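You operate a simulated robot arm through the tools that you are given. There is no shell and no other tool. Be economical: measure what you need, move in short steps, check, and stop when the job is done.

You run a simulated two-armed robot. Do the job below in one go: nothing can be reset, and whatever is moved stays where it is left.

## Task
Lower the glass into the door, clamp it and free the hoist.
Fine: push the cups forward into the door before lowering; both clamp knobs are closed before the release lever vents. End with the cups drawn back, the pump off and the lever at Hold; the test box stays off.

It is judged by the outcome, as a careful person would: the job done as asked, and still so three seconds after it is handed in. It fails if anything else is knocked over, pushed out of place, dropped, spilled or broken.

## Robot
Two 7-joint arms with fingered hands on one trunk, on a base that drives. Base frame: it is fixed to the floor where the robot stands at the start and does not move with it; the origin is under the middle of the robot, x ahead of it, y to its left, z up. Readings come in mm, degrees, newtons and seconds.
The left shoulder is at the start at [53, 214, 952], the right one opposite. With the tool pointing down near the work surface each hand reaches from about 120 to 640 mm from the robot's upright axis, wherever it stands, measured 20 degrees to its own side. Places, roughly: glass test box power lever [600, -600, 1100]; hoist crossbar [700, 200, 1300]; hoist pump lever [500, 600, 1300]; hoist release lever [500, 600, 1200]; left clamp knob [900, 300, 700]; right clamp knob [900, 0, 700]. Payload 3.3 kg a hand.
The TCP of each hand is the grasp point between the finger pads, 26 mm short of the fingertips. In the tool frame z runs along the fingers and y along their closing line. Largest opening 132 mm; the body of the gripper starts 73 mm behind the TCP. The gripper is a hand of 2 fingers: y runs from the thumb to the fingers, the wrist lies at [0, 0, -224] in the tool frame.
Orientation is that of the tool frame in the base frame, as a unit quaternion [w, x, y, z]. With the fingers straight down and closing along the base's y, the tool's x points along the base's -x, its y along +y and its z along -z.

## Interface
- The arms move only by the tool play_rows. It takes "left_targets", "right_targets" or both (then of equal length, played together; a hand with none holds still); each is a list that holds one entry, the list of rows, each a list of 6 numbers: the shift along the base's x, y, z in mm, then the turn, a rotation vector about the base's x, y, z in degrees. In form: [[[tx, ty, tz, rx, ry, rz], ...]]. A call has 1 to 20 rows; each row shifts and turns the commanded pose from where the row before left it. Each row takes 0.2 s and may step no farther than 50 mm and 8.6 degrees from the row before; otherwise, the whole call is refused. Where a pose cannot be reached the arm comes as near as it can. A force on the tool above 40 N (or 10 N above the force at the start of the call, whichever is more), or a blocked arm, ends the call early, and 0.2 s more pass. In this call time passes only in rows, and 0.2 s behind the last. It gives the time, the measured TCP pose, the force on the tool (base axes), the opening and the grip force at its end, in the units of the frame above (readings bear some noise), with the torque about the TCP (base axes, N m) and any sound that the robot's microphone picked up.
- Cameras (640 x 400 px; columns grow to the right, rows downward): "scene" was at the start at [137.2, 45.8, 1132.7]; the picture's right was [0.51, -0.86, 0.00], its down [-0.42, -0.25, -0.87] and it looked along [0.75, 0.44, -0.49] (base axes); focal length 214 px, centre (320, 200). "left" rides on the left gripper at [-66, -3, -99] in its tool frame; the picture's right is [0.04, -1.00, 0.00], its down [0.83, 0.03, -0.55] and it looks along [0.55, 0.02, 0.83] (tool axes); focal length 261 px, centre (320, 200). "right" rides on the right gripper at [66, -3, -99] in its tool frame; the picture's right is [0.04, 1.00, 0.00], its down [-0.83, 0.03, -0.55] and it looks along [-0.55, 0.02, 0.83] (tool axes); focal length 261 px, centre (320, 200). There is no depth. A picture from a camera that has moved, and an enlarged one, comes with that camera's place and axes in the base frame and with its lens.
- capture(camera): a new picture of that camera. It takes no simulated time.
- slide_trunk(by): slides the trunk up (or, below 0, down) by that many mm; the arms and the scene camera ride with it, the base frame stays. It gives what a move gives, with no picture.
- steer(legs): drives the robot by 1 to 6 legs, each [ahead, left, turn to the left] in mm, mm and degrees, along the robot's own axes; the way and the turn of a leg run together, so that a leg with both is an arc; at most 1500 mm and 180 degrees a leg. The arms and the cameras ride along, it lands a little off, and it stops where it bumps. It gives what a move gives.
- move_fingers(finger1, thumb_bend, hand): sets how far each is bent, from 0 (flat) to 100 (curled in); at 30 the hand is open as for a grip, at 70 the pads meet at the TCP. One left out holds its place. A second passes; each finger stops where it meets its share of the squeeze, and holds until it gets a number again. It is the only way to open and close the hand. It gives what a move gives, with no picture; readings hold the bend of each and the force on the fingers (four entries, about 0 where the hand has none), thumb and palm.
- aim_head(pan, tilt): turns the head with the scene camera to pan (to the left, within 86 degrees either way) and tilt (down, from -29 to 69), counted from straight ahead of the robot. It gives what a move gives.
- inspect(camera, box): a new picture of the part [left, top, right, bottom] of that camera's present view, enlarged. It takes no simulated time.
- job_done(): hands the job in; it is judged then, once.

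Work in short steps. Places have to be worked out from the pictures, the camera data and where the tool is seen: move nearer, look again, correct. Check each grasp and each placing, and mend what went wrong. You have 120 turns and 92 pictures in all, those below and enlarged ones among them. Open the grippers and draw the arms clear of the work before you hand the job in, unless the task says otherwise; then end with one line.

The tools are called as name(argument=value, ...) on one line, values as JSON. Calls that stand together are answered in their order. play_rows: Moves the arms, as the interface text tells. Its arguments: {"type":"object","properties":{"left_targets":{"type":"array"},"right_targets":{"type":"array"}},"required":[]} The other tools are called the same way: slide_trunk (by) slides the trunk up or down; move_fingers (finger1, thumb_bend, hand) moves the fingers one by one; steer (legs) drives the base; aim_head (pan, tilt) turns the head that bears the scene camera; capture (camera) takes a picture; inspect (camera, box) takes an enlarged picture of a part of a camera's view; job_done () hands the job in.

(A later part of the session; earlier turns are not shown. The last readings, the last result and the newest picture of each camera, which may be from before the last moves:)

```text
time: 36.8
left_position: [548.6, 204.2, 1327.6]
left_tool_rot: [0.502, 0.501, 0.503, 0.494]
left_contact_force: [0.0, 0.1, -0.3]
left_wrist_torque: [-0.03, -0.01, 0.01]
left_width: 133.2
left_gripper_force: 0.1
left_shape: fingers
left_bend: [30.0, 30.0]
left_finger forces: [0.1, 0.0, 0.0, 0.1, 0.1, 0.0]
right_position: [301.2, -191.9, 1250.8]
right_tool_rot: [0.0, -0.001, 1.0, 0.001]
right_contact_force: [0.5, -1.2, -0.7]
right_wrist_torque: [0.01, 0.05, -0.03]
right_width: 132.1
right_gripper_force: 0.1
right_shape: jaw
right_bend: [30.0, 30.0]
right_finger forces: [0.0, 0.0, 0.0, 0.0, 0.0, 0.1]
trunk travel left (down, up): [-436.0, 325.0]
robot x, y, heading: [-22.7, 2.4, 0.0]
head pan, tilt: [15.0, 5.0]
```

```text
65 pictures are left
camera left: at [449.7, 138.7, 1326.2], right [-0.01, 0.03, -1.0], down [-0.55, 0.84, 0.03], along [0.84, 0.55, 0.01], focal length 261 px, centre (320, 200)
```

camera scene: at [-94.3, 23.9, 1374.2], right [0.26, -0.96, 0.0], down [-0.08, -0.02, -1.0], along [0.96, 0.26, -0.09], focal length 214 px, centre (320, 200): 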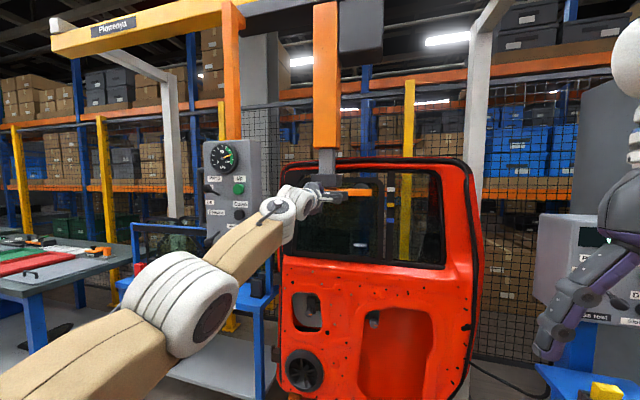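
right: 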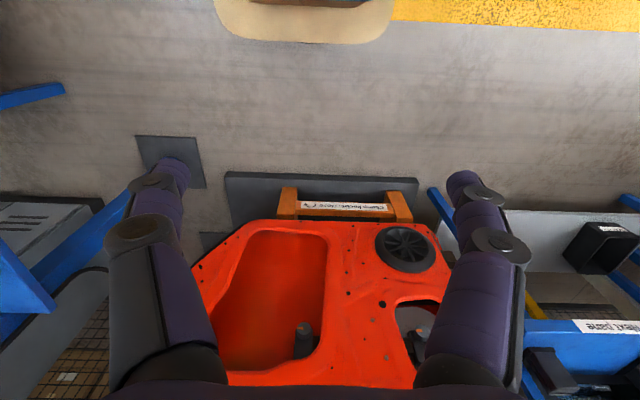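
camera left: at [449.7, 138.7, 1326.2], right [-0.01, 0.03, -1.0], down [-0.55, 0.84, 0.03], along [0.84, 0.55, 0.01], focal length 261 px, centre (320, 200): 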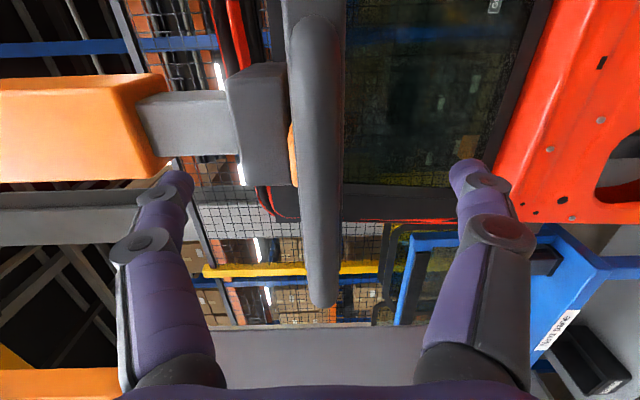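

Bar sits right at the TCP again (x≈550). Close and push on.

move_fingers(hand="left", finger1=70, thumb_bend=70)

play_rows(left_targets=[[[15, 0, 0, 0, 0, 0], [15, 0, 0, 0, 0, 0], [15, 0, 0, 0, 0, 0], [15, 0, 0, 0, 0, 0], [15, 0, 0, 0, 0, 0], [15, 0, 0, 0, 0, 0], [15, 0, 0, 0, 0, 0]]])

capture(camera="left")

```text
time: 37.8
left_position: [547.5, 204.5, 1327.1]
left_tool_rot: [0.501, 0.501, 0.503, 0.494]
left_contact_force: [0.4, -0.4, -2.3]
left_wrist_torque: [-0.01, 0.03, -0.03]
left_width: 14.8
left_gripper_force: 4.4
left_shape: fingers
left_bend: [66.0, 68.0]
left_finger forces: [3.1, 0.0, 0.0, 0.0, 5.8, 0.1]
right_position: [300.0, -192.2, 1250.7]
right_tool_rot: [-0.002, -0.001, 1.0, 0.002]
right_contact_force: [0.8, -0.7, -0.9]
right_wrist_torque: [0.0, -0.01, 0.01]
right_width: 132.0
right_gripper_force: 0.0
right_shape: jaw
right_bend: [30.0, 30.0]
right_finger forces: [0.0, 0.1, 0.0, 0.0, 0.1, 0.1]
trunk travel left (down, up): [-436.0, 325.0]
robot x, y, heading: [-25.7, 2.2, -0.0]
head pan, tilt: [15.0, 5.0]
```

```text
time: 39.2
left_position: [618.1, 204.1, 1332.0]
left_tool_rot: [0.502, 0.501, 0.503, 0.494]
left_contact_force: [-41.0, 0.7, -8.5]
left_wrist_torque: [0.01, 0.62, 0.13]
left_width: 2.3
left_gripper_force: 20.5
left_shape: fingers
left_bend: [71.0, 70.0]
left_finger forces: [7.3, 0.0, 0.0, 0.1, 33.9, 0.0]
right_position: [291.9, -191.1, 1253.6]
right_tool_rot: [0.003, -0.002, 1.0, 0.002]
right_contact_force: [-0.6, -0.1, 0.3]
right_wrist_torque: [0.0, 0.01, 0.01]
right_width: 131.9
right_gripper_force: 0.1
right_shape: jaw
right_bend: [30.0, 30.0]
right_finger forces: [0.1, 0.0, 0.1, 0.0, 0.1, 0.0]
trunk travel left (down, up): [-436.0, 325.0]
robot x, y, heading: [-26.6, -4.3, 0.1]
head pan, tilt: [15.0, 5.0]
stopped in row 6 (left hand): the force on the tool passed its limit at 52 N (the readings are from after the stop); the commanded pose is now the measured one
```

```text
64 pictures are left
camera left: at [519.5, 138.6, 1330.2], right [-0.01, 0.03, -1.0], down [-0.55, 0.84, 0.03], along [0.84, 0.55, 0.01], focal length 261 px, centre (320, 200)
```

left: 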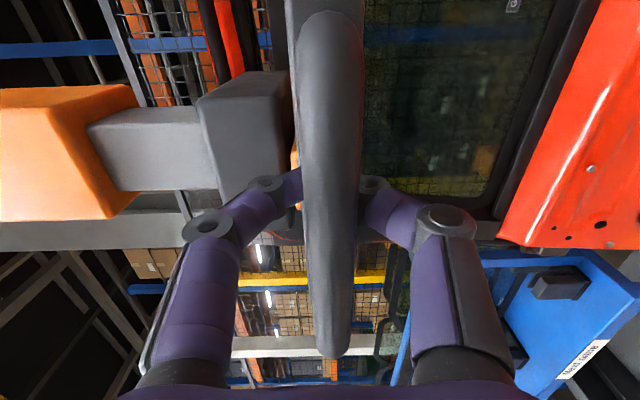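

A firm stop after ≈120 mm total travel. I relax 5 mm, open, and look whether the pane sits in the door plane.

play_rows(left_targets=[[[-6, 0, -3, 0, 0, 0]]])

move_fingers(hand="left", finger1=30, thumb_bend=30)

play_rows(left_targets=[[[-30, 0, 0, 0, 0, 0], [-35, 0, 0, 0, 0, 0], [-35, 0, 0, 0, 0, 0], [-35, 0, 0, 0, 0, 0]]])

aim_head(pan=10, tilt=20)

capture(camera="scene")

capture(camera="left")

```text
time: 39.6
left_position: [617.9, 204.1, 1328.9]
left_tool_rot: [0.502, 0.5, 0.502, 0.495]
left_contact_force: [-14.2, 1.0, 5.1]
left_wrist_torque: [-0.01, -0.19, 0.08]
left_width: 0.6
left_gripper_force: 7.4
left_shape: fingers
left_bend: [71.0, 71.0]
left_finger forces: [11.4, 0.0, 0.0, 0.0, 3.6, 0.0]
right_position: [297.5, -192.9, 1251.8]
right_tool_rot: [0.001, -0.002, 1.0, 0.002]
right_contact_force: [0.3, 0.0, -0.7]
right_wrist_torque: [-0.01, 0.0, 0.04]
right_width: 131.9
right_gripper_force: 0.0
right_shape: jaw
right_bend: [30.0, 30.0]
right_finger forces: [0.1, 0.0, 0.1, 0.0, 0.0, 0.0]
trunk travel left (down, up): [-436.0, 325.0]
robot x, y, heading: [-25.1, 1.9, 0.3]
head pan, tilt: [15.0, 5.0]
```

```text
time: 40.6
left_position: [620.4, 203.5, 1323.9]
left_tool_rot: [0.5, 0.502, 0.504, 0.494]
left_contact_force: [0.1, 0.7, -1.1]
left_wrist_torque: [-0.04, 0.01, -0.01]
left_width: 133.1
left_gripper_force: 0.0
left_shape: fingers
left_bend: [30.0, 30.0]
left_finger forces: [0.0, 0.0, 0.0, 0.1, 0.1, 0.0]
right_position: [299.1, -191.0, 1250.9]
right_tool_rot: [-0.001, -0.002, 1.0, 0.002]
right_contact_force: [-0.5, 0.8, 0.1]
right_wrist_torque: [0.02, -0.02, 0.03]
right_width: 131.8
right_gripper_force: 0.0
right_shape: jaw
right_bend: [30.0, 30.0]
right_finger forces: [0.1, 0.0, 0.0, 0.0, 0.0, 0.0]
trunk travel left (down, up): [-436.0, 325.0]
robot x, y, heading: [-25.1, -0.8, 0.2]
head pan, tilt: [15.0, 5.0]
```

```text
time: 41.6
left_position: [486.1, 204.0, 1322.2]
left_tool_rot: [0.501, 0.502, 0.504, 0.493]
left_contact_force: [0.3, 0.1, -0.8]
left_wrist_torque: [0.01, 0.0, 0.0]
left_width: 133.2
left_gripper_force: 0.2
left_shape: fingers
left_bend: [30.0, 30.0]
left_finger forces: [0.0, 0.0, 0.0, 0.0, 0.0, 0.0]
right_position: [298.6, -192.8, 1250.6]
right_tool_rot: [0.0, -0.002, 1.0, 0.002]
right_contact_force: [0.4, -0.1, -0.1]
right_wrist_torque: [0.01, 0.01, -0.03]
right_width: 132.0
right_gripper_force: 0.1
right_shape: jaw
right_bend: [30.0, 30.0]
right_finger forces: [0.1, 0.1, 0.1, 0.0, 0.0, 0.0]
trunk travel left (down, up): [-436.0, 325.0]
robot x, y, heading: [-25.0, -0.4, -0.1]
head pan, tilt: [15.0, 5.0]
```

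```text
time: 42.4
left_position: [487.2, 204.6, 1324.7]
left_tool_rot: [0.5, 0.502, 0.504, 0.494]
left_contact_force: [-0.3, 0.7, -0.3]
left_wrist_torque: [0.0, 0.0, 0.03]
left_width: 133.2
left_gripper_force: 0.1
left_shape: fingers
left_bend: [30.0, 30.0]
left_finger forces: [0.0, 0.0, 0.0, 0.0, 0.0, 0.1]
right_position: [299.3, -192.0, 1249.9]
right_tool_rot: [-0.001, -0.003, 1.0, 0.002]
right_contact_force: [-0.1, 0.4, 0.0]
right_wrist_torque: [-0.03, -0.01, 0.03]
right_width: 131.7
right_gripper_force: 0.1
right_shape: jaw
right_bend: [30.0, 30.0]
right_finger forces: [0.0, 0.0, 0.0, 0.0, 0.1, 0.1]
trunk travel left (down, up): [-436.0, 325.0]
robot x, y, heading: [-28.6, -0.8, 0.2]
head pan, tilt: [10.0, 20.0]
```

```text
63 pictures are left
camera scene: at [87.0, 16.4, 1350.0], right [0.18, -0.98, 0.0], down [-0.34, -0.06, -0.94], along [0.93, 0.17, -0.34], focal length 214 px, centre (320, 200)
```

scene: 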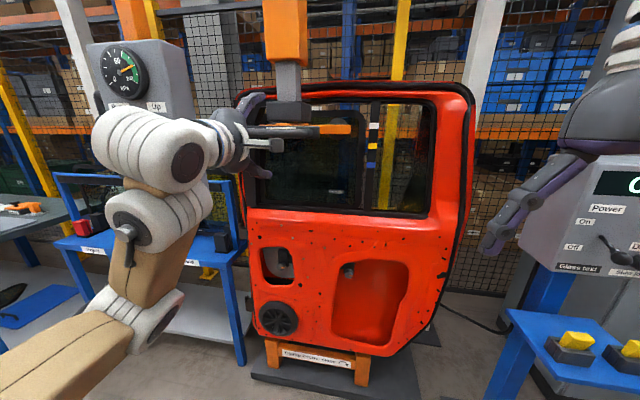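

```text
62 pictures are left
camera left: at [388.8, 138.3, 1322.6], right [-0.01, 0.03, -1.0], down [-0.55, 0.84, 0.03], along [0.84, 0.55, 0.01], focal length 261 px, centre (320, 200)
```

left: 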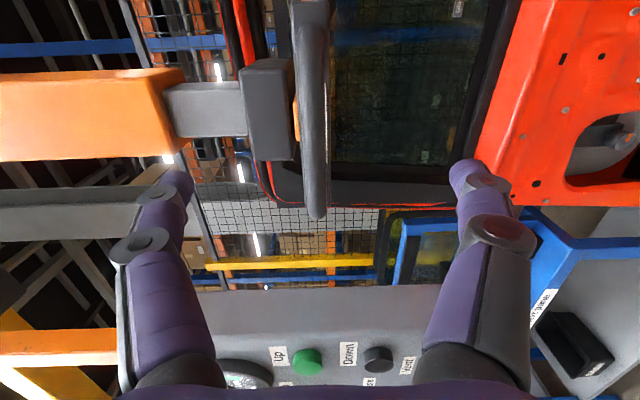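

Bar at x≈586 now. I zoom on the window to judge the pane relative to the door.

inspect(camera="scene", box=[230, 70, 450, 300])

```text
1.74 times, centred on (340, 185) of scene
camera zoom: at [87.0, 16.4, 1350.0], right [0.18, -0.98, 0.0], down [-0.34, -0.06, -0.94], along [0.93, 0.17, -0.34], focal length 373 px, centre (285, 226)
```

zoom: 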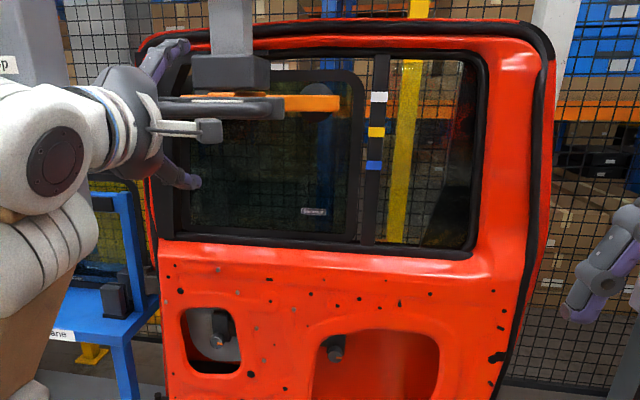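

The pane's frame is now inside the door opening. I close the left fingers and go to in front of the Down button (≈[555,499,1255]).

play_rows(left_targets=[[[-15, 42, -10, 0, 0, 0], [-10, 42, -10, 0, 0, 0], [-10, 42, -10, 0, 0, 0], [0, 42, -10, 0, 0, 0], [0, 42, -10, 0, 0, 0], [0, 42, -10, 0, 0, 0], [0, 42, -9, 0, 0, 0]]])

move_fingers(hand="left", finger1=70, thumb_bend=70)

capture(camera="left")

aim_head(pan=25, tilt=15)

capture(camera="scene")

```text
time: 44.0
left_position: [448.8, 496.4, 1254.7]
left_tool_rot: [0.501, 0.503, 0.504, 0.492]
left_contact_force: [-1.0, 0.4, -0.9]
left_wrist_torque: [0.01, -0.02, -0.01]
left_width: 133.1
left_gripper_force: 0.2
left_shape: fingers
left_bend: [30.0, 30.0]
left_finger forces: [0.0, 0.1, 0.0, 0.1, 0.1, 0.1]
right_position: [300.0, -192.0, 1250.5]
right_tool_rot: [-0.001, -0.001, 1.0, 0.001]
right_contact_force: [0.0, -0.2, 0.5]
right_wrist_torque: [-0.01, 0.02, -0.01]
right_width: 131.8
right_gripper_force: 0.1
right_shape: jaw
right_bend: [30.0, 30.0]
right_finger forces: [0.0, 0.0, 0.0, 0.1, 0.1, 0.0]
trunk travel left (down, up): [-436.0, 325.0]
robot x, y, heading: [-30.4, 0.2, 0.2]
head pan, tilt: [10.0, 20.0]
```

```text
time: 45.0
left_position: [448.8, 495.0, 1255.8]
left_tool_rot: [0.501, 0.502, 0.504, 0.493]
left_contact_force: [0.8, -0.1, -0.1]
left_wrist_torque: [0.04, -0.02, -0.01]
left_width: 2.2
left_gripper_force: 0.0
left_shape: fingers
left_bend: [70.0, 70.0]
left_finger forces: [0.0, 0.1, 0.0, 0.0, 0.0, 0.1]
right_position: [300.5, -192.4, 1251.3]
right_tool_rot: [0.0, -0.001, 1.0, 0.002]
right_contact_force: [-0.2, 0.2, -0.1]
right_wrist_torque: [-0.01, 0.01, -0.01]
right_width: 132.3
right_gripper_force: 0.1
right_shape: jaw
right_bend: [30.0, 30.0]
right_finger forces: [0.0, 0.1, 0.0, 0.0, 0.1, 0.0]
trunk travel left (down, up): [-436.0, 325.0]
robot x, y, heading: [-30.4, -1.6, 0.1]
head pan, tilt: [10.0, 20.0]
```

```text
60 pictures are left
camera left: at [350.6, 430.3, 1254.6], right [-0.01, 0.03, -1.0], down [-0.55, 0.84, 0.03], along [0.84, 0.55, 0.01], focal length 261 px, centre (320, 200)
```

left: 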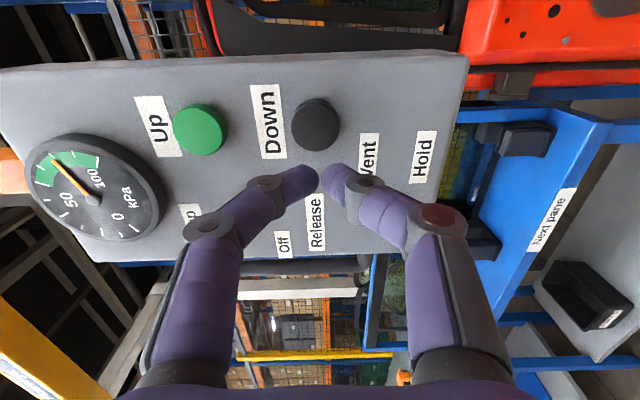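

```text
time: 45.7
left_position: [448.9, 495.1, 1256.0]
left_tool_rot: [0.501, 0.502, 0.504, 0.493]
left_contact_force: [0.5, 0.4, -0.2]
left_wrist_torque: [0.03, 0.02, 0.01]
left_width: 2.0
left_gripper_force: 0.0
left_shape: fingers
left_bend: [70.0, 70.0]
left_finger forces: [0.1, 0.0, 0.1, 0.1, 0.0, 0.0]
right_position: [300.6, -192.4, 1251.2]
right_tool_rot: [-0.002, -0.001, 1.0, 0.001]
right_contact_force: [-0.6, 0.0, 0.3]
right_wrist_torque: [-0.02, 0.04, -0.05]
right_width: 131.9
right_gripper_force: 0.0
right_shape: jaw
right_bend: [30.0, 30.0]
right_finger forces: [0.0, 0.1, 0.0, 0.0, 0.0, 0.0]
trunk travel left (down, up): [-436.0, 325.0]
robot x, y, heading: [-25.6, 0.0, 0.0]
head pan, tilt: [25.0, 15.0]
```

```text
59 pictures are left
camera scene: at [80.0, 39.7, 1358.0], right [0.42, -0.91, 0.0], down [-0.23, -0.11, -0.97], along [0.87, 0.41, -0.26], focal length 214 px, centre (320, 200)
```

scene: 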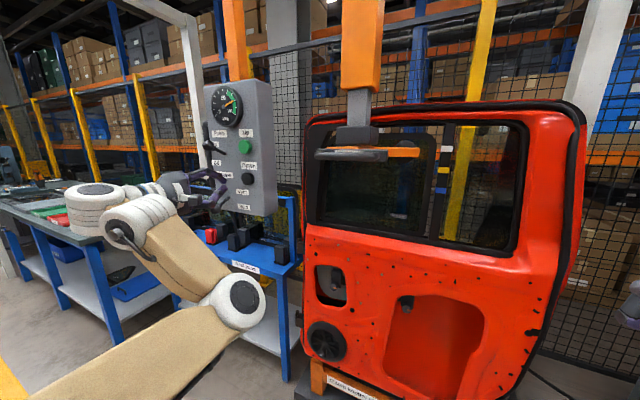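

Button lies straight ahead (≈y 492–495, z 1258). I advance carefully 55 mm, then look.

play_rows(left_targets=[[[20, 0, 2, 0, 0, 0], [20, 0, 1, 0, 0, 0], [15, 0, 0, 0, 0, 0]]])

capture(camera="left")

```text
time: 46.5
left_position: [504.5, 497.5, 1257.8]
left_tool_rot: [0.501, 0.502, 0.504, 0.493]
left_contact_force: [-0.6, 0.6, -0.2]
left_wrist_torque: [0.0, -0.01, 0.05]
left_width: 2.1
left_gripper_force: 0.1
left_shape: fingers
left_bend: [70.0, 70.0]
left_finger forces: [0.0, 0.1, 0.1, 0.1, 0.0, 0.1]
right_position: [300.0, -191.7, 1252.7]
right_tool_rot: [-0.001, -0.002, 1.0, 0.002]
right_contact_force: [0.2, -0.6, -0.3]
right_wrist_torque: [0.01, 0.02, -0.02]
right_width: 131.8
right_gripper_force: 0.0
right_shape: jaw
right_bend: [30.0, 30.0]
right_finger forces: [0.0, 0.1, 0.0, 0.1, 0.0, 0.1]
trunk travel left (down, up): [-436.0, 325.0]
robot x, y, heading: [-31.2, -0.4, 0.1]
head pan, tilt: [25.0, 15.0]
```

```text
58 pictures are left
camera left: at [406.2, 431.7, 1256.7], right [-0.01, 0.03, -1.0], down [-0.55, 0.84, 0.03], along [0.84, 0.55, 0.01], focal length 261 px, centre (320, 200)
```

left: 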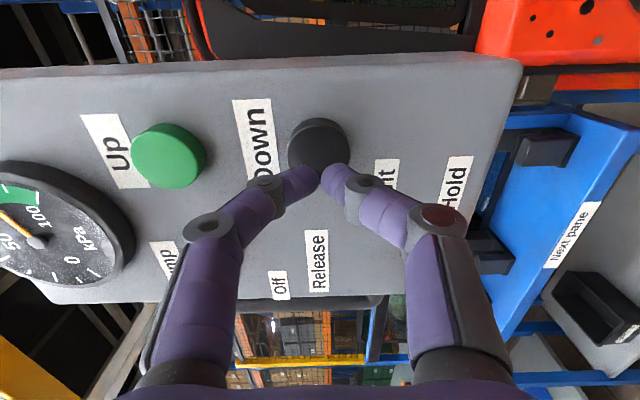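

Two sightings put the button face at about [578,499,1258]; tip at 530. Advance 45 mm to just touch.

play_rows(left_targets=[[[15, 0, 0, 0, 0, 0], [10, 0, 0, 0, 0, 0], [8, 0, 0, 0, 0, 0], [6, 0, 0, 0, 0, 0]]])

capture(camera="left")

```text
time: 47.3
left_position: [527.8, 501.7, 1259.6]
left_tool_rot: [0.499, 0.498, 0.505, 0.497]
left_contact_force: [-32.9, -3.9, -6.4]
left_wrist_torque: [-0.04, 0.37, -0.12]
left_width: 0.1
left_gripper_force: 17.5
left_shape: fingers
left_bend: [71.0, 71.0]
left_finger forces: [7.8, 0.0, 0.0, 0.0, 27.5, 0.0]
right_position: [295.0, -191.8, 1251.8]
right_tool_rot: [0.002, -0.003, 1.0, 0.002]
right_contact_force: [0.0, 0.2, 0.4]
right_wrist_torque: [0.06, 0.0, 0.0]
right_width: 132.1
right_gripper_force: 0.1
right_shape: jaw
right_bend: [30.0, 30.0]
right_finger forces: [0.0, 0.1, 0.1, 0.0, 0.0, 0.0]
trunk travel left (down, up): [-436.0, 325.0]
robot x, y, heading: [-31.1, 2.8, 0.5]
head pan, tilt: [25.0, 15.0]
heard: click
stopped in row 4 (left hand): the force on the tool passed its limit at 48 N (the readings are from after the stop); the commanded pose is now the measured one
```

```text
57 pictures are left
camera left: at [429.3, 434.8, 1258.5], right [-0.01, 0.03, -1.0], down [-0.56, 0.83, 0.03], along [0.83, 0.56, 0.01], focal length 261 px, centre (320, 200)
```

left: 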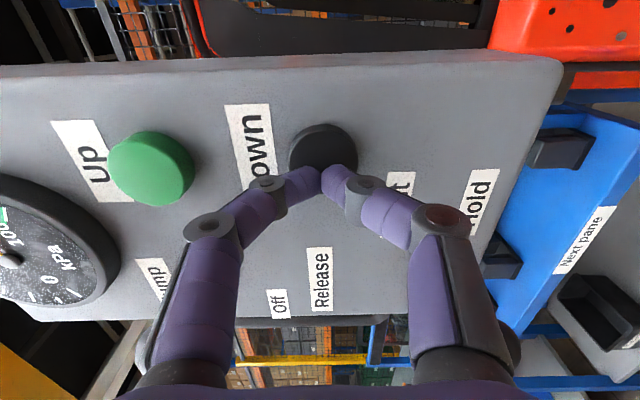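

A click: the button is pressed. I check in the scene camera whether the hoist lowers.

capture(camera="scene")

```text
56 pictures are left
camera scene: at [73.6, 39.1, 1358.5], right [0.43, -0.9, 0.0], down [-0.23, -0.11, -0.97], along [0.87, 0.41, -0.26], focal length 214 px, centre (320, 200)
```

scene: 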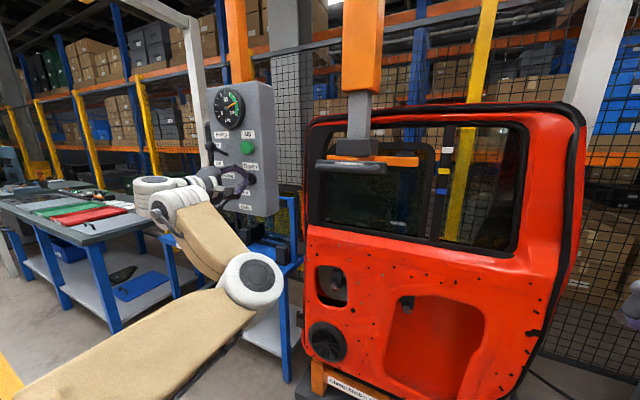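

The bar has come down about 10 px, so it moves while pressed. I hold 1.2 s and look again.

play_rows(left_targets=[[[0, 0, 0, 0, 0, 0], [0, 0, 0, 0, 0, 0], [0, 0, 0, 0, 0, 0], [0, 0, 0, 0, 0, 0], [0, 0, 0, 0, 0, 0]]])

inspect(camera="scene", box=[190, 70, 530, 310])

```text
time: 48.5
left_position: [529.3, 500.0, 1259.6]
left_tool_rot: [0.502, 0.498, 0.504, 0.496]
left_contact_force: [-41.2, -0.6, -8.7]
left_wrist_torque: [0.02, 0.51, -0.02]
left_width: 0.0
left_gripper_force: 21.6
left_shape: fingers
left_bend: [71.0, 71.0]
left_finger forces: [9.7, 0.0, 0.1, 0.0, 33.8, 0.0]
right_position: [292.8, -191.3, 1252.9]
right_tool_rot: [0.003, -0.002, 1.0, 0.001]
right_contact_force: [0.1, -0.1, 1.0]
right_wrist_torque: [0.01, 0.01, -0.04]
right_width: 131.9
right_gripper_force: 0.1
right_shape: jaw
right_bend: [30.0, 30.0]
right_finger forces: [0.1, 0.0, 0.0, 0.1, 0.0, 0.0]
trunk travel left (down, up): [-436.0, 325.0]
robot x, y, heading: [-26.8, 2.0, 0.3]
head pan, tilt: [25.0, 15.0]
```

```text
1.67 times, centred on (360, 190) of scene
camera zoom: at [72.3, 40.5, 1358.6], right [0.43, -0.9, 0.0], down [-0.23, -0.11, -0.97], along [0.88, 0.41, -0.25], focal length 358 px, centre (253, 217)
```

zoom: 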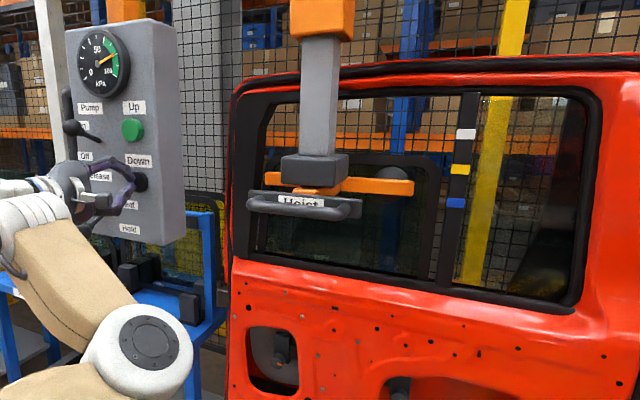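

Lowering continues; gauge still green. Pane top nears the yellow mark. I hold a short bit longer and inspect both marks and the clamp openings.

play_rows(left_targets=[[[0, 0, 0, 0, 0, 0]]])

inspect(camera="scene", box=[300, 100, 500, 225])

inspect(camera="scene", box=[290, 230, 490, 355])

```text
time: 48.9
left_position: [528.1, 500.6, 1260.8]
left_tool_rot: [0.501, 0.499, 0.504, 0.496]
left_contact_force: [-41.2, -0.8, -7.9]
left_wrist_torque: [-0.01, 0.47, -0.03]
left_width: 0.0
left_gripper_force: 22.1
left_shape: fingers
left_bend: [71.0, 71.0]
left_finger forces: [9.7, 0.0, 0.0, 0.0, 34.1, 0.0]
right_position: [292.6, -191.6, 1254.3]
right_tool_rot: [0.002, -0.002, 1.0, 0.002]
right_contact_force: [-0.9, -0.5, 0.0]
right_wrist_torque: [0.02, 0.02, -0.01]
right_width: 132.2
right_gripper_force: 0.1
right_shape: jaw
right_bend: [30.0, 30.0]
right_finger forces: [0.0, 0.0, 0.1, 0.1, 0.0, 0.0]
trunk travel left (down, up): [-436.0, 325.0]
robot x, y, heading: [-26.9, -0.7, -0.0]
head pan, tilt: [25.0, 15.0]
```

```text
3.20 times, centred on (400, 162) of scene
camera zoom: at [72.2, 40.5, 1358.6], right [0.43, -0.9, 0.0], down [-0.23, -0.11, -0.97], along [0.88, 0.41, -0.25], focal length 686 px, centre (64, 320)
```

zoom: 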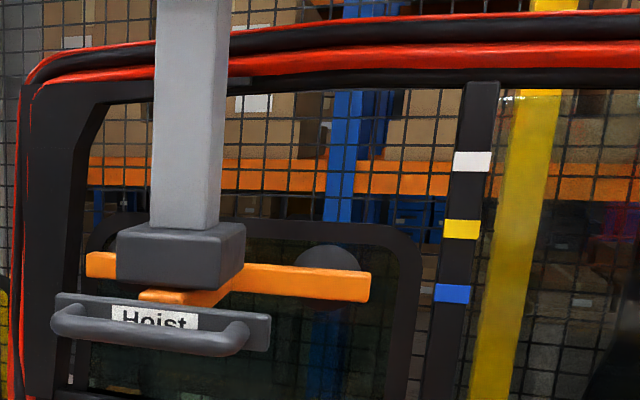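

```text
3.20 times, centred on (390, 292) of scene
camera zoom: at [72.2, 40.5, 1358.6], right [0.43, -0.9, 0.0], down [-0.23, -0.11, -0.97], along [0.88, 0.41, -0.25], focal length 686 px, centre (96, -96)
```

zoom: 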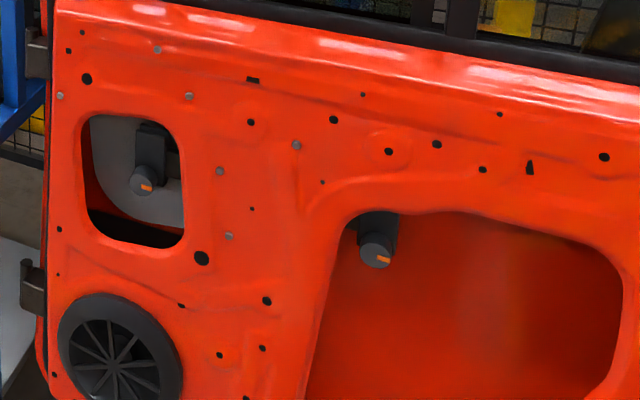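

The glass isn't near the clamps yet. I keep holding Down about 1.2 s more, then look again.

play_rows(left_targets=[[[0, 0, 0, 0, 0, 0], [0, 0, 0, 0, 0, 0], [0, 0, 0, 0, 0, 0], [0, 0, 0, 0, 0, 0], [0, 0, 0, 0, 0, 0]]])

inspect(camera="scene", box=[190, 70, 530, 310])

```text
time: 50.1
left_position: [527.9, 500.8, 1260.5]
left_tool_rot: [0.501, 0.499, 0.504, 0.496]
left_contact_force: [-42.4, -1.2, -7.8]
left_wrist_torque: [0.01, 0.46, 0.0]
left_width: 0.0
left_gripper_force: 22.0
left_shape: fingers
left_bend: [71.0, 71.0]
left_finger forces: [9.7, 0.0, 0.0, 0.1, 34.2, 0.1]
right_position: [292.2, -190.8, 1253.6]
right_tool_rot: [0.002, -0.002, 1.0, 0.003]
right_contact_force: [-1.1, -0.7, 0.3]
right_wrist_torque: [-0.01, 0.02, 0.02]
right_width: 132.1
right_gripper_force: 0.1
right_shape: jaw
right_bend: [30.0, 30.0]
right_finger forces: [0.0, 0.0, 0.0, 0.0, 0.0, 0.1]
trunk travel left (down, up): [-436.0, 325.0]
robot x, y, heading: [-27.2, 1.4, 0.3]
head pan, tilt: [25.0, 15.0]
```

```text
1.67 times, centred on (360, 190) of scene
camera zoom: at [72.2, 40.5, 1358.6], right [0.43, -0.9, 0.0], down [-0.23, -0.11, -0.97], along [0.88, 0.41, -0.25], focal length 358 px, centre (253, 217)
```

zoom: 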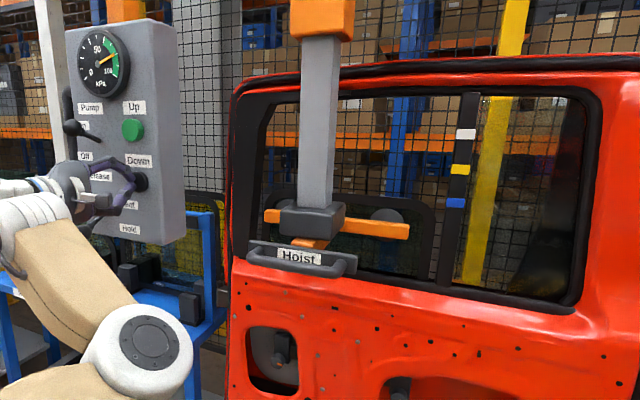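

Bar has descended ≈180 mm; pane top is level with the blue mark, pane bottom ≈ the clamp tops. I continue in short holds, watching the opening and whether it stops.

inspect(camera="scene", box=[300, 240, 440, 328])

play_rows(left_targets=[[[0, 0, 0, 0, 0, 0]]])

inspect(camera="scene", box=[190, 70, 530, 310])

```text
4.55 times, centred on (370, 284) of scene
camera zoom: at [72.2, 40.5, 1358.6], right [0.43, -0.9, 0.0], down [-0.23, -0.11, -0.97], along [0.88, 0.41, -0.25], focal length 975 px, centre (93, -182)
```

zoom: 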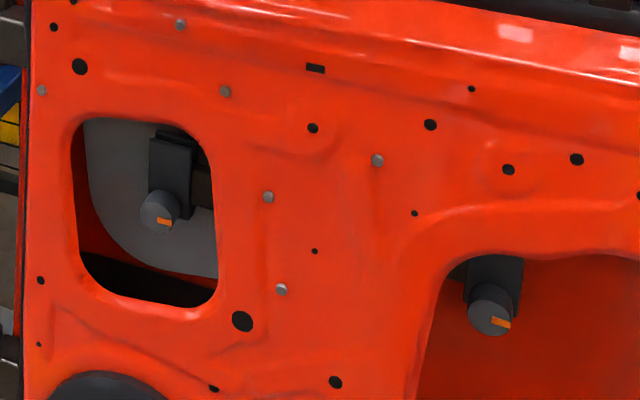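

```text
time: 50.5
left_position: [527.8, 500.8, 1260.4]
left_tool_rot: [0.501, 0.499, 0.503, 0.497]
left_contact_force: [-41.7, 0.1, -8.5]
left_wrist_torque: [0.01, 0.46, -0.01]
left_width: 0.0
left_gripper_force: 22.1
left_shape: fingers
left_bend: [71.0, 71.0]
left_finger forces: [9.8, 0.0, 0.0, 0.0, 34.2, 0.0]
right_position: [292.7, -190.7, 1252.5]
right_tool_rot: [0.003, -0.003, 1.0, 0.002]
right_contact_force: [-0.2, 1.1, 1.5]
right_wrist_torque: [0.0, 0.02, 0.0]
right_width: 131.8
right_gripper_force: 0.2
right_shape: jaw
right_bend: [30.0, 30.0]
right_finger forces: [0.1, 0.0, 0.0, 0.0, 0.0, 0.2]
trunk travel left (down, up): [-436.0, 325.0]
robot x, y, heading: [-29.3, 2.1, 0.1]
head pan, tilt: [25.0, 15.0]
```

```text
1.67 times, centred on (360, 190) of scene
camera zoom: at [72.2, 40.5, 1358.6], right [0.43, -0.9, 0.0], down [-0.23, -0.11, -0.97], along [0.88, 0.41, -0.25], focal length 358 px, centre (253, 217)
```

zoom: 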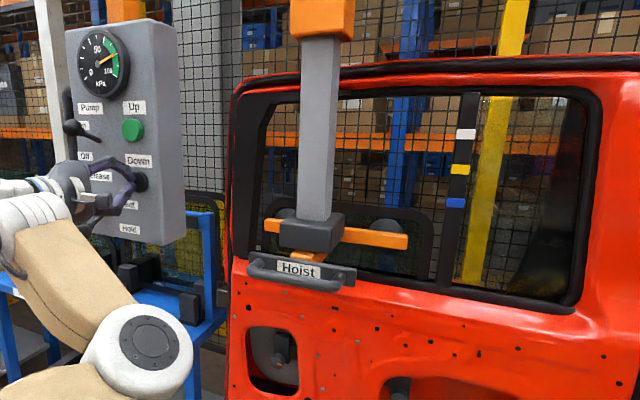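

Still moving (≈57 mm/s, bar z≈1124). Another short hold.

play_rows(left_targets=[[[0, 0, 0, 0, 0, 0], [0, 0, 0, 0, 0, 0]]])

inspect(camera="scene", box=[190, 70, 530, 310])

```text
time: 51.1
left_position: [526.7, 500.8, 1260.0]
left_tool_rot: [0.501, 0.499, 0.504, 0.496]
left_contact_force: [-42.5, 0.0, -8.6]
left_wrist_torque: [0.03, 0.48, -0.01]
left_width: 0.0
left_gripper_force: 22.0
left_shape: fingers
left_bend: [71.0, 71.0]
left_finger forces: [9.8, 0.0, 0.1, 0.1, 34.3, 0.0]
right_position: [291.6, -190.7, 1254.0]
right_tool_rot: [0.002, -0.003, 1.0, 0.002]
right_contact_force: [-1.1, 0.3, -0.1]
right_wrist_torque: [-0.01, 0.03, 0.04]
right_width: 131.7
right_gripper_force: 0.1
right_shape: jaw
right_bend: [30.0, 30.0]
right_finger forces: [0.1, 0.1, 0.1, 0.1, 0.1, 0.1]
trunk travel left (down, up): [-436.0, 325.0]
robot x, y, heading: [-32.3, 1.1, 0.3]
head pan, tilt: [25.0, 15.0]
```

```text
1.67 times, centred on (360, 190) of scene
camera zoom: at [72.2, 40.5, 1358.6], right [0.43, -0.9, 0.0], down [-0.23, -0.11, -0.97], along [0.88, 0.41, -0.25], focal length 358 px, centre (253, 217)
```

zoom: 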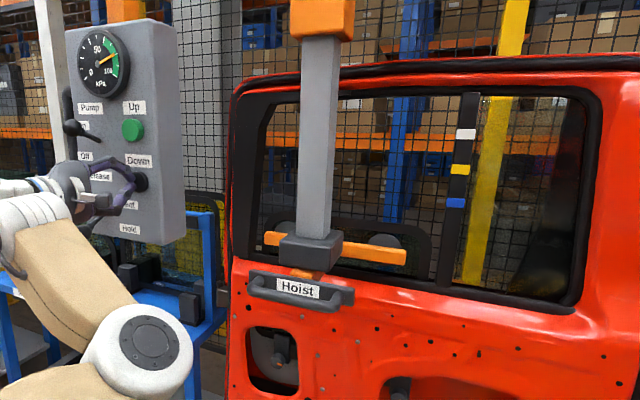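

Bar at z≈1087, still descending. Hold 0.4 s more and view both bar and clamps.

play_rows(left_targets=[[[0, 0, 0, 0, 0, 0]]])

inspect(camera="scene", box=[280, 150, 480, 310])

```text
time: 51.5
left_position: [528.1, 500.0, 1261.5]
left_tool_rot: [0.501, 0.499, 0.504, 0.496]
left_contact_force: [-42.6, -0.3, -8.2]
left_wrist_torque: [-0.02, 0.49, -0.01]
left_width: 0.0
left_gripper_force: 22.6
left_shape: fingers
left_bend: [71.0, 71.0]
left_finger forces: [9.8, 0.1, 0.1, 0.1, 34.3, 0.1]
right_position: [292.3, -190.5, 1253.7]
right_tool_rot: [0.002, -0.003, 1.0, 0.001]
right_contact_force: [0.3, 0.6, -0.3]
right_wrist_torque: [-0.02, 0.01, -0.03]
right_width: 131.4
right_gripper_force: 0.0
right_shape: jaw
right_bend: [30.0, 30.0]
right_finger forces: [0.0, 0.0, 0.1, 0.1, 0.0, 0.0]
trunk travel left (down, up): [-436.0, 325.0]
robot x, y, heading: [-22.2, 1.7, 0.0]
head pan, tilt: [25.0, 15.0]
```

```text
2.50 times, centred on (380, 230) of scene
camera zoom: at [72.2, 40.5, 1358.6], right [0.43, -0.9, 0.0], down [-0.23, -0.11, -0.97], along [0.88, 0.41, -0.25], focal length 536 px, centre (170, 125)
```

zoom: 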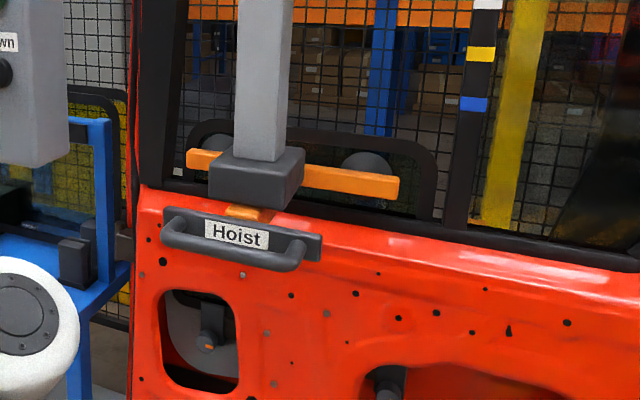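

Movement in that interval looks small; maybe it reached the bottom. One more hold and compare.

play_rows(left_targets=[[[0, 0, 0, 0, 0, 0]]])

inspect(camera="scene", box=[280, 150, 480, 310])

```text
time: 51.9
left_position: [528.6, 500.8, 1260.1]
left_tool_rot: [0.502, 0.499, 0.504, 0.496]
left_contact_force: [-42.5, 0.1, -7.4]
left_wrist_torque: [0.02, 0.52, -0.01]
left_width: 0.1
left_gripper_force: 21.8
left_shape: fingers
left_bend: [71.0, 71.0]
left_finger forces: [9.8, 0.1, 0.0, 0.0, 34.3, 0.0]
right_position: [292.4, -190.1, 1253.9]
right_tool_rot: [0.002, -0.003, 1.0, 0.003]
right_contact_force: [-0.9, 0.4, 0.3]
right_wrist_torque: [-0.01, 0.02, 0.0]
right_width: 131.8
right_gripper_force: 0.0
right_shape: jaw
right_bend: [30.0, 30.0]
right_finger forces: [0.0, 0.1, 0.1, 0.0, 0.0, 0.0]
trunk travel left (down, up): [-436.0, 325.0]
robot x, y, heading: [-26.0, 0.9, 0.2]
head pan, tilt: [25.0, 15.0]
```

```text
2.50 times, centred on (380, 230) of scene
camera zoom: at [72.2, 40.5, 1358.6], right [0.43, -0.9, 0.0], down [-0.23, -0.11, -0.97], along [0.88, 0.41, -0.25], focal length 536 px, centre (170, 125)
```

zoom: 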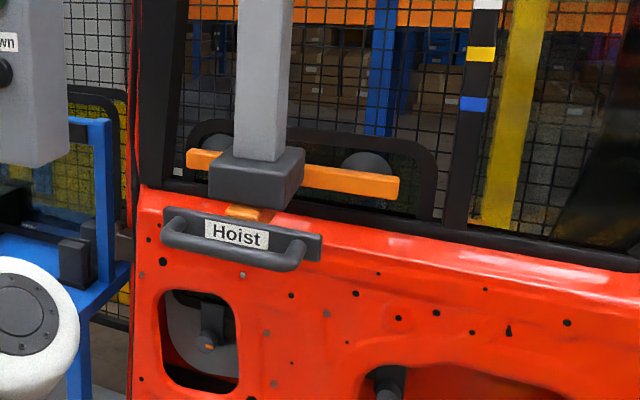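

It stands still: at the bottom. I release the button, draw the hand back, and lower the trunk 330 mm for the knobs.

play_rows(left_targets=[[[-30, 0, 0, 0, 0, 0], [-35, 0, 0, 0, 0, 0], [-35, -10, 0, 0, 0, 0], [0, -25, -20, 0, 0, 0], [0, -25, -20, 0, 0, 0]]])

slide_trunk(by=-330)

aim_head(pan=10, tilt=20)

capture(camera="scene")

inspect(camera="scene", box=[240, 160, 420, 290])

```text
time: 53.1
left_position: [433.9, 440.5, 1217.6]
left_tool_rot: [0.499, 0.501, 0.504, 0.495]
left_contact_force: [0.0, 0.5, -0.4]
left_wrist_torque: [0.0, 0.01, -0.04]
left_width: 1.3
left_gripper_force: 0.0
left_shape: fingers
left_bend: [70.0, 70.0]
left_finger forces: [0.1, 0.0, 0.1, 0.1, 0.0, 0.0]
right_position: [300.0, -192.3, 1250.6]
right_tool_rot: [-0.001, -0.002, 1.0, 0.002]
right_contact_force: [-1.1, -1.0, 0.6]
right_wrist_torque: [0.01, 0.01, 0.0]
right_width: 131.8
right_gripper_force: 0.0
right_shape: jaw
right_bend: [30.0, 30.0]
right_finger forces: [0.1, 0.1, 0.0, 0.1, 0.0, 0.0]
trunk travel left (down, up): [-436.0, 325.0]
robot x, y, heading: [-27.8, -1.4, 0.0]
head pan, tilt: [25.0, 15.0]
```

```text
time: 56.4
left_position: [473.9, 439.6, 814.2]
left_tool_rot: [0.457, 0.539, 0.545, 0.451]
left_contact_force: [0.3, 0.6, 1.4]
left_wrist_torque: [0.02, 0.0, 0.01]
left_width: 1.4
left_gripper_force: 0.0
left_shape: fingers
left_bend: [70.0, 70.0]
left_finger forces: [0.0, 0.0, 0.1, 0.0, 0.0, 0.0]
right_position: [333.5, -190.9, 886.0]
right_tool_rot: [-0.063, -0.003, 0.998, 0.002]
right_contact_force: [0.0, -0.3, 0.8]
right_wrist_torque: [0.0, -0.02, 0.05]
right_width: 131.9
right_gripper_force: 0.1
right_shape: jaw
right_bend: [30.0, 30.0]
right_finger forces: [0.0, 0.0, 0.0, 0.1, 0.0, 0.0]
trunk travel left (down, up): [-106.0, 655.0]
robot x, y, heading: [-28.7, -4.1, 0.6]
head pan, tilt: [25.0, 15.0]
```

```text
time: 57.1
left_position: [472.9, 439.1, 814.5]
left_tool_rot: [0.456, 0.539, 0.544, 0.452]
left_contact_force: [0.6, -0.8, 1.0]
left_wrist_torque: [-0.01, -0.03, 0.05]
left_width: 1.7
left_gripper_force: 0.2
left_shape: fingers
left_bend: [70.0, 70.0]
left_finger forces: [0.0, 0.0, 0.0, 0.0, 0.0, 0.1]
right_position: [333.1, -192.1, 885.1]
right_tool_rot: [-0.062, -0.002, 0.998, 0.002]
right_contact_force: [0.2, 0.1, -0.8]
right_wrist_torque: [-0.02, 0.01, -0.01]
right_width: 131.9
right_gripper_force: 0.0
right_shape: jaw
right_bend: [30.0, 30.0]
right_finger forces: [0.0, 0.1, 0.0, 0.0, 0.0, 0.1]
trunk travel left (down, up): [-106.0, 655.0]
robot x, y, heading: [-31.8, 2.4, 0.0]
head pan, tilt: [10.0, 20.0]
```

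```text
46 pictures are left
camera scene: at [165.4, 16.9, 1013.0], right [0.18, -0.98, 0.0], down [-0.34, -0.06, -0.94], along [0.92, 0.17, -0.34], focal length 214 px, centre (320, 200)
```

scene: 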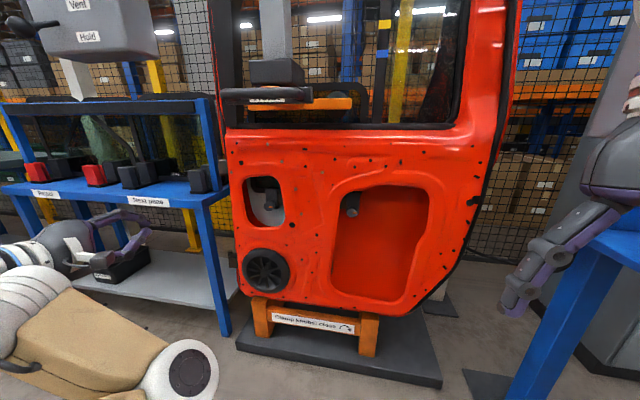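

```text
3.08 times, centred on (330, 225) of scene
camera zoom: at [165.4, 16.9, 1013.0], right [0.18, -0.98, 0.0], down [-0.34, -0.06, -0.94], along [0.92, 0.17, -0.34], focal length 660 px, centre (289, 123)
```

zoom: 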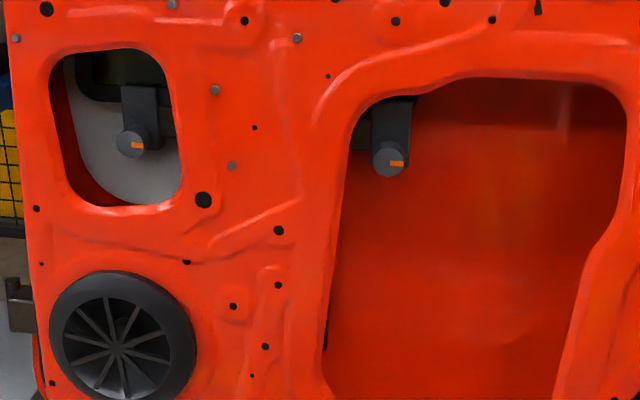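

The pane's lower edge is now visible in the opening at the clamp bracket. Knobs triangulate to left ≈[918,362,693], right ≈[912,31,697]; pointer at 3 o'clock. I drive 180 mm forward, then re-level the left hand before the left knob.

steer(legs=[[180, 0, 0]])

play_rows(left_targets=[[[10, -15, -20, 0, -5, 0], [10, -15, -20, 0, -5, 0], [10, -15, -20, 0, 0, 0], [10, -15, -20, 0, 0, 0], [10, -15, -20, 0, 0, 0], [10, 0, -15, 0, 0, 0]]])

capture(camera="scene")

```text
time: 58.7
left_position: [652.6, 443.4, 814.6]
left_tool_rot: [0.455, 0.538, 0.546, 0.453]
left_contact_force: [-0.3, -0.4, 0.7]
left_wrist_torque: [0.02, 0.01, 0.04]
left_width: 1.6
left_gripper_force: 0.0
left_shape: fingers
left_bend: [70.0, 70.0]
left_finger forces: [0.1, 0.1, 0.0, 0.0, 0.0, 0.0]
right_position: [515.3, -188.6, 883.7]
right_tool_rot: [-0.062, -0.005, 0.998, 0.001]
right_contact_force: [0.8, 1.0, -0.6]
right_wrist_torque: [0.0, 0.0, -0.03]
right_width: 132.0
right_gripper_force: 0.2
right_shape: jaw
right_bend: [30.0, 30.0]
right_finger forces: [0.0, 0.0, 0.0, 0.0, 0.1, 0.0]
trunk travel left (down, up): [-106.0, 655.0]
robot x, y, heading: [150.7, 2.8, 0.3]
head pan, tilt: [10.0, 20.0]
```

```text
time: 60.1
left_position: [689.6, 412.4, 720.9]
left_tool_rot: [0.494, 0.498, 0.505, 0.502]
left_contact_force: [0.0, 1.3, 0.1]
left_wrist_torque: [0.03, -0.05, -0.02]
left_width: 1.3
left_gripper_force: 0.1
left_shape: fingers
left_bend: [70.0, 70.0]
left_finger forces: [0.0, 0.0, 0.1, 0.0, 0.1, 0.1]
left hand out of reach, approached as far as the arm can: row 4, 5, 6
right_position: [516.7, -187.4, 884.7]
right_tool_rot: [-0.062, -0.005, 0.998, 0.002]
right_contact_force: [0.1, 0.3, 0.1]
right_wrist_torque: [-0.03, -0.01, 0.0]
right_width: 132.1
right_gripper_force: 0.1
right_shape: jaw
right_bend: [30.0, 30.0]
right_finger forces: [0.0, 0.1, 0.0, 0.0, 0.1, 0.0]
trunk travel left (down, up): [-106.0, 655.0]
robot x, y, heading: [156.5, 1.8, 0.4]
head pan, tilt: [10.0, 20.0]
```

```text
44 pictures are left
camera scene: at [346.0, 18.9, 1013.0], right [0.18, -0.98, 0.0], down [-0.34, -0.06, -0.94], along [0.92, 0.17, -0.34], focal length 214 px, centre (320, 200)
```

scene: 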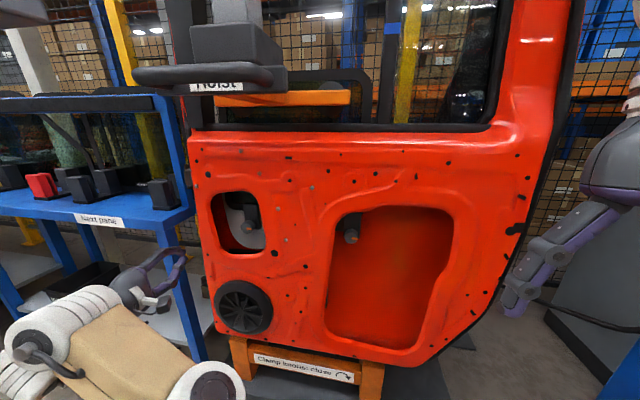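

The hand is beside the bench post but short of it. I move to in front of the left knob, staying outside the panel (x≈800), and open.

play_rows(left_targets=[[[20, -10, -5, 0, 0, 0], [25, -12, -7, 0, 0, 0], [25, -14, -8, 0, 0, 0], [25, -14, -8, 0, 0, 0]]])

move_fingers(hand="left", finger1=45, thumb_bend=45)

capture(camera="left")

```text
time: 61.1
left_position: [773.0, 388.1, 701.4]
left_tool_rot: [0.501, 0.498, 0.503, 0.498]
left_contact_force: [0.1, 0.2, -0.6]
left_wrist_torque: [-0.03, -0.02, -0.02]
left_width: 1.6
left_gripper_force: 0.1
left_shape: fingers
left_bend: [70.0, 70.0]
left_finger forces: [0.0, 0.0, 0.1, 0.0, 0.0, 0.0]
left hand out of reach, approached as far as the arm can: row 1, 2, 3
right_position: [516.0, -188.6, 884.8]
right_tool_rot: [-0.063, -0.004, 0.998, 0.002]
right_contact_force: [1.0, 0.3, -0.2]
right_wrist_torque: [0.04, 0.0, 0.0]
right_width: 131.8
right_gripper_force: 0.1
right_shape: jaw
right_bend: [30.0, 30.0]
right_finger forces: [0.1, 0.0, 0.0, 0.1, 0.0, 0.1]
trunk travel left (down, up): [-106.0, 655.0]
robot x, y, heading: [156.4, 2.9, 0.6]
head pan, tilt: [10.0, 20.0]
```

```text
time: 62.1
left_position: [771.2, 389.0, 701.7]
left_tool_rot: [0.501, 0.497, 0.504, 0.498]
left_contact_force: [-0.6, 0.0, 0.0]
left_wrist_torque: [0.01, 0.01, 0.02]
left_width: 82.7
left_gripper_force: 0.1
left_shape: fingers
left_bend: [45.0, 45.0]
left_finger forces: [0.0, 0.1, 0.0, 0.0, 0.0, 0.0]
right_position: [515.9, -188.5, 883.5]
right_tool_rot: [-0.062, -0.004, 0.998, 0.001]
right_contact_force: [-1.1, 0.5, -0.5]
right_wrist_torque: [-0.05, -0.02, 0.02]
right_width: 132.1
right_gripper_force: 0.0
right_shape: jaw
right_bend: [30.0, 30.0]
right_finger forces: [0.1, 0.1, 0.0, 0.0, 0.1, 0.0]
trunk travel left (down, up): [-106.0, 655.0]
robot x, y, heading: [151.8, -5.4, 0.7]
head pan, tilt: [10.0, 20.0]
```

```text
43 pictures are left
camera left: at [674.0, 322.5, 699.9], right [0.0, 0.03, -1.0], down [-0.56, 0.83, 0.03], along [0.83, 0.56, 0.02], focal length 261 px, centre (320, 200)
```

left: 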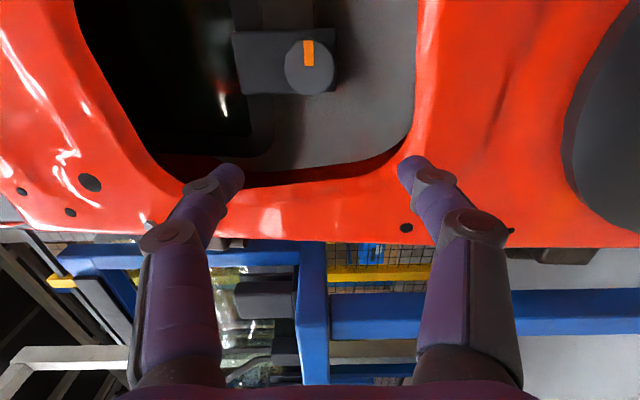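

Seen close: knob at ≈[915,352,709]. I align y and z to it and advance to x≈810.

play_rows(left_targets=[[[10, -18, 4, 0, 0, 0], [15, -18, 4, 0, 0, 0], [14, 0, 0, 0, 0, 0]]])

capture(camera="left")

```text
time: 62.9
left_position: [806.2, 360.3, 713.0]
left_tool_rot: [0.502, 0.498, 0.503, 0.497]
left_contact_force: [0.4, 0.0, 0.0]
left_wrist_torque: [-0.03, 0.01, 0.02]
left_width: 82.9
left_gripper_force: 0.1
left_shape: fingers
left_bend: [45.0, 45.0]
left_finger forces: [0.0, 0.1, 0.0, 0.0, 0.0, 0.1]
left hand out of reach, approached as far as the arm can: row 3
right_position: [516.5, -188.4, 884.2]
right_tool_rot: [-0.062, -0.004, 0.998, 0.001]
right_contact_force: [-1.1, -1.2, -0.5]
right_wrist_torque: [0.01, 0.01, 0.01]
right_width: 131.6
right_gripper_force: 0.1
right_shape: jaw
right_bend: [30.0, 30.0]
right_finger forces: [0.1, 0.0, 0.0, 0.0, 0.0, 0.0]
trunk travel left (down, up): [-106.0, 655.0]
robot x, y, heading: [154.1, 2.2, 0.7]
head pan, tilt: [10.0, 20.0]
```

```text
42 pictures are left
camera left: at [707.4, 294.8, 710.7], right [0.0, 0.03, -1.0], down [-0.55, 0.83, 0.03], along [0.83, 0.55, 0.01], focal length 261 px, centre (320, 200)
```

left: 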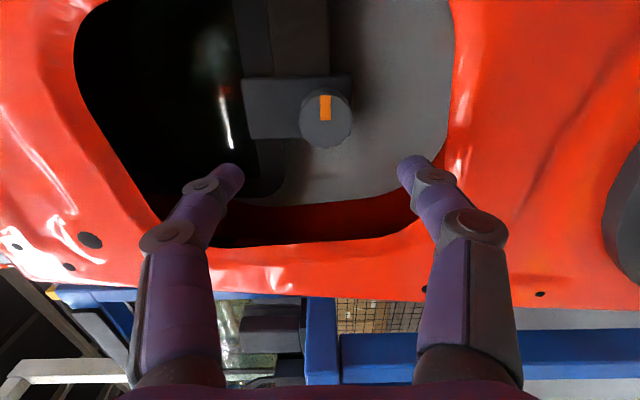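

Knob face fixed at ≈[903,351,708]. I roll the hand −42° to leave room for a clockwise turn and centre it on the knob.

play_rows(left_targets=[[[3, -3, -1, -8.4, 0, 0], [3, -2, -1, -8.4, 0, 0], [3, -2, -1, -8.4, 0, 0], [3, -1, -1, -8.4, 0, 0], [3, -1, -1, -8.4, 0, 0]]])

capture(camera="left")

```text
time: 64.1
left_position: [815.2, 378.3, 716.8]
left_tool_rot: [0.644, 0.266, 0.655, 0.293]
left_contact_force: [0.1, -0.7, 0.7]
left_wrist_torque: [0.0, -0.01, 0.01]
left_width: 82.9
left_gripper_force: 0.0
left_shape: fingers
left_bend: [45.0, 45.0]
left_finger forces: [0.0, 0.1, 0.0, 0.0, 0.0, 0.0]
left hand out of reach, approached as far as the arm can: row 1
right_position: [515.5, -188.6, 884.7]
right_tool_rot: [-0.063, -0.004, 0.998, 0.001]
right_contact_force: [-0.1, -0.6, 0.2]
right_wrist_torque: [-0.01, 0.01, -0.03]
right_width: 132.0
right_gripper_force: 0.1
right_shape: jaw
right_bend: [30.0, 30.0]
right_finger forces: [0.1, 0.0, 0.0, 0.0, 0.1, 0.0]
trunk travel left (down, up): [-106.0, 655.0]
robot x, y, heading: [154.9, 2.0, 0.4]
head pan, tilt: [10.0, 20.0]
```

```text
41 pictures are left
camera left: at [719.5, 325.0, 759.9], right [0.03, -0.66, -0.75], down [-0.58, 0.6, -0.55], along [0.82, 0.45, -0.36], focal length 261 px, centre (320, 200)
```

left: 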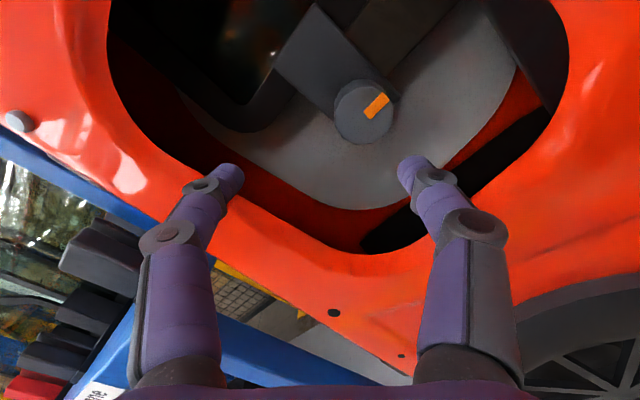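

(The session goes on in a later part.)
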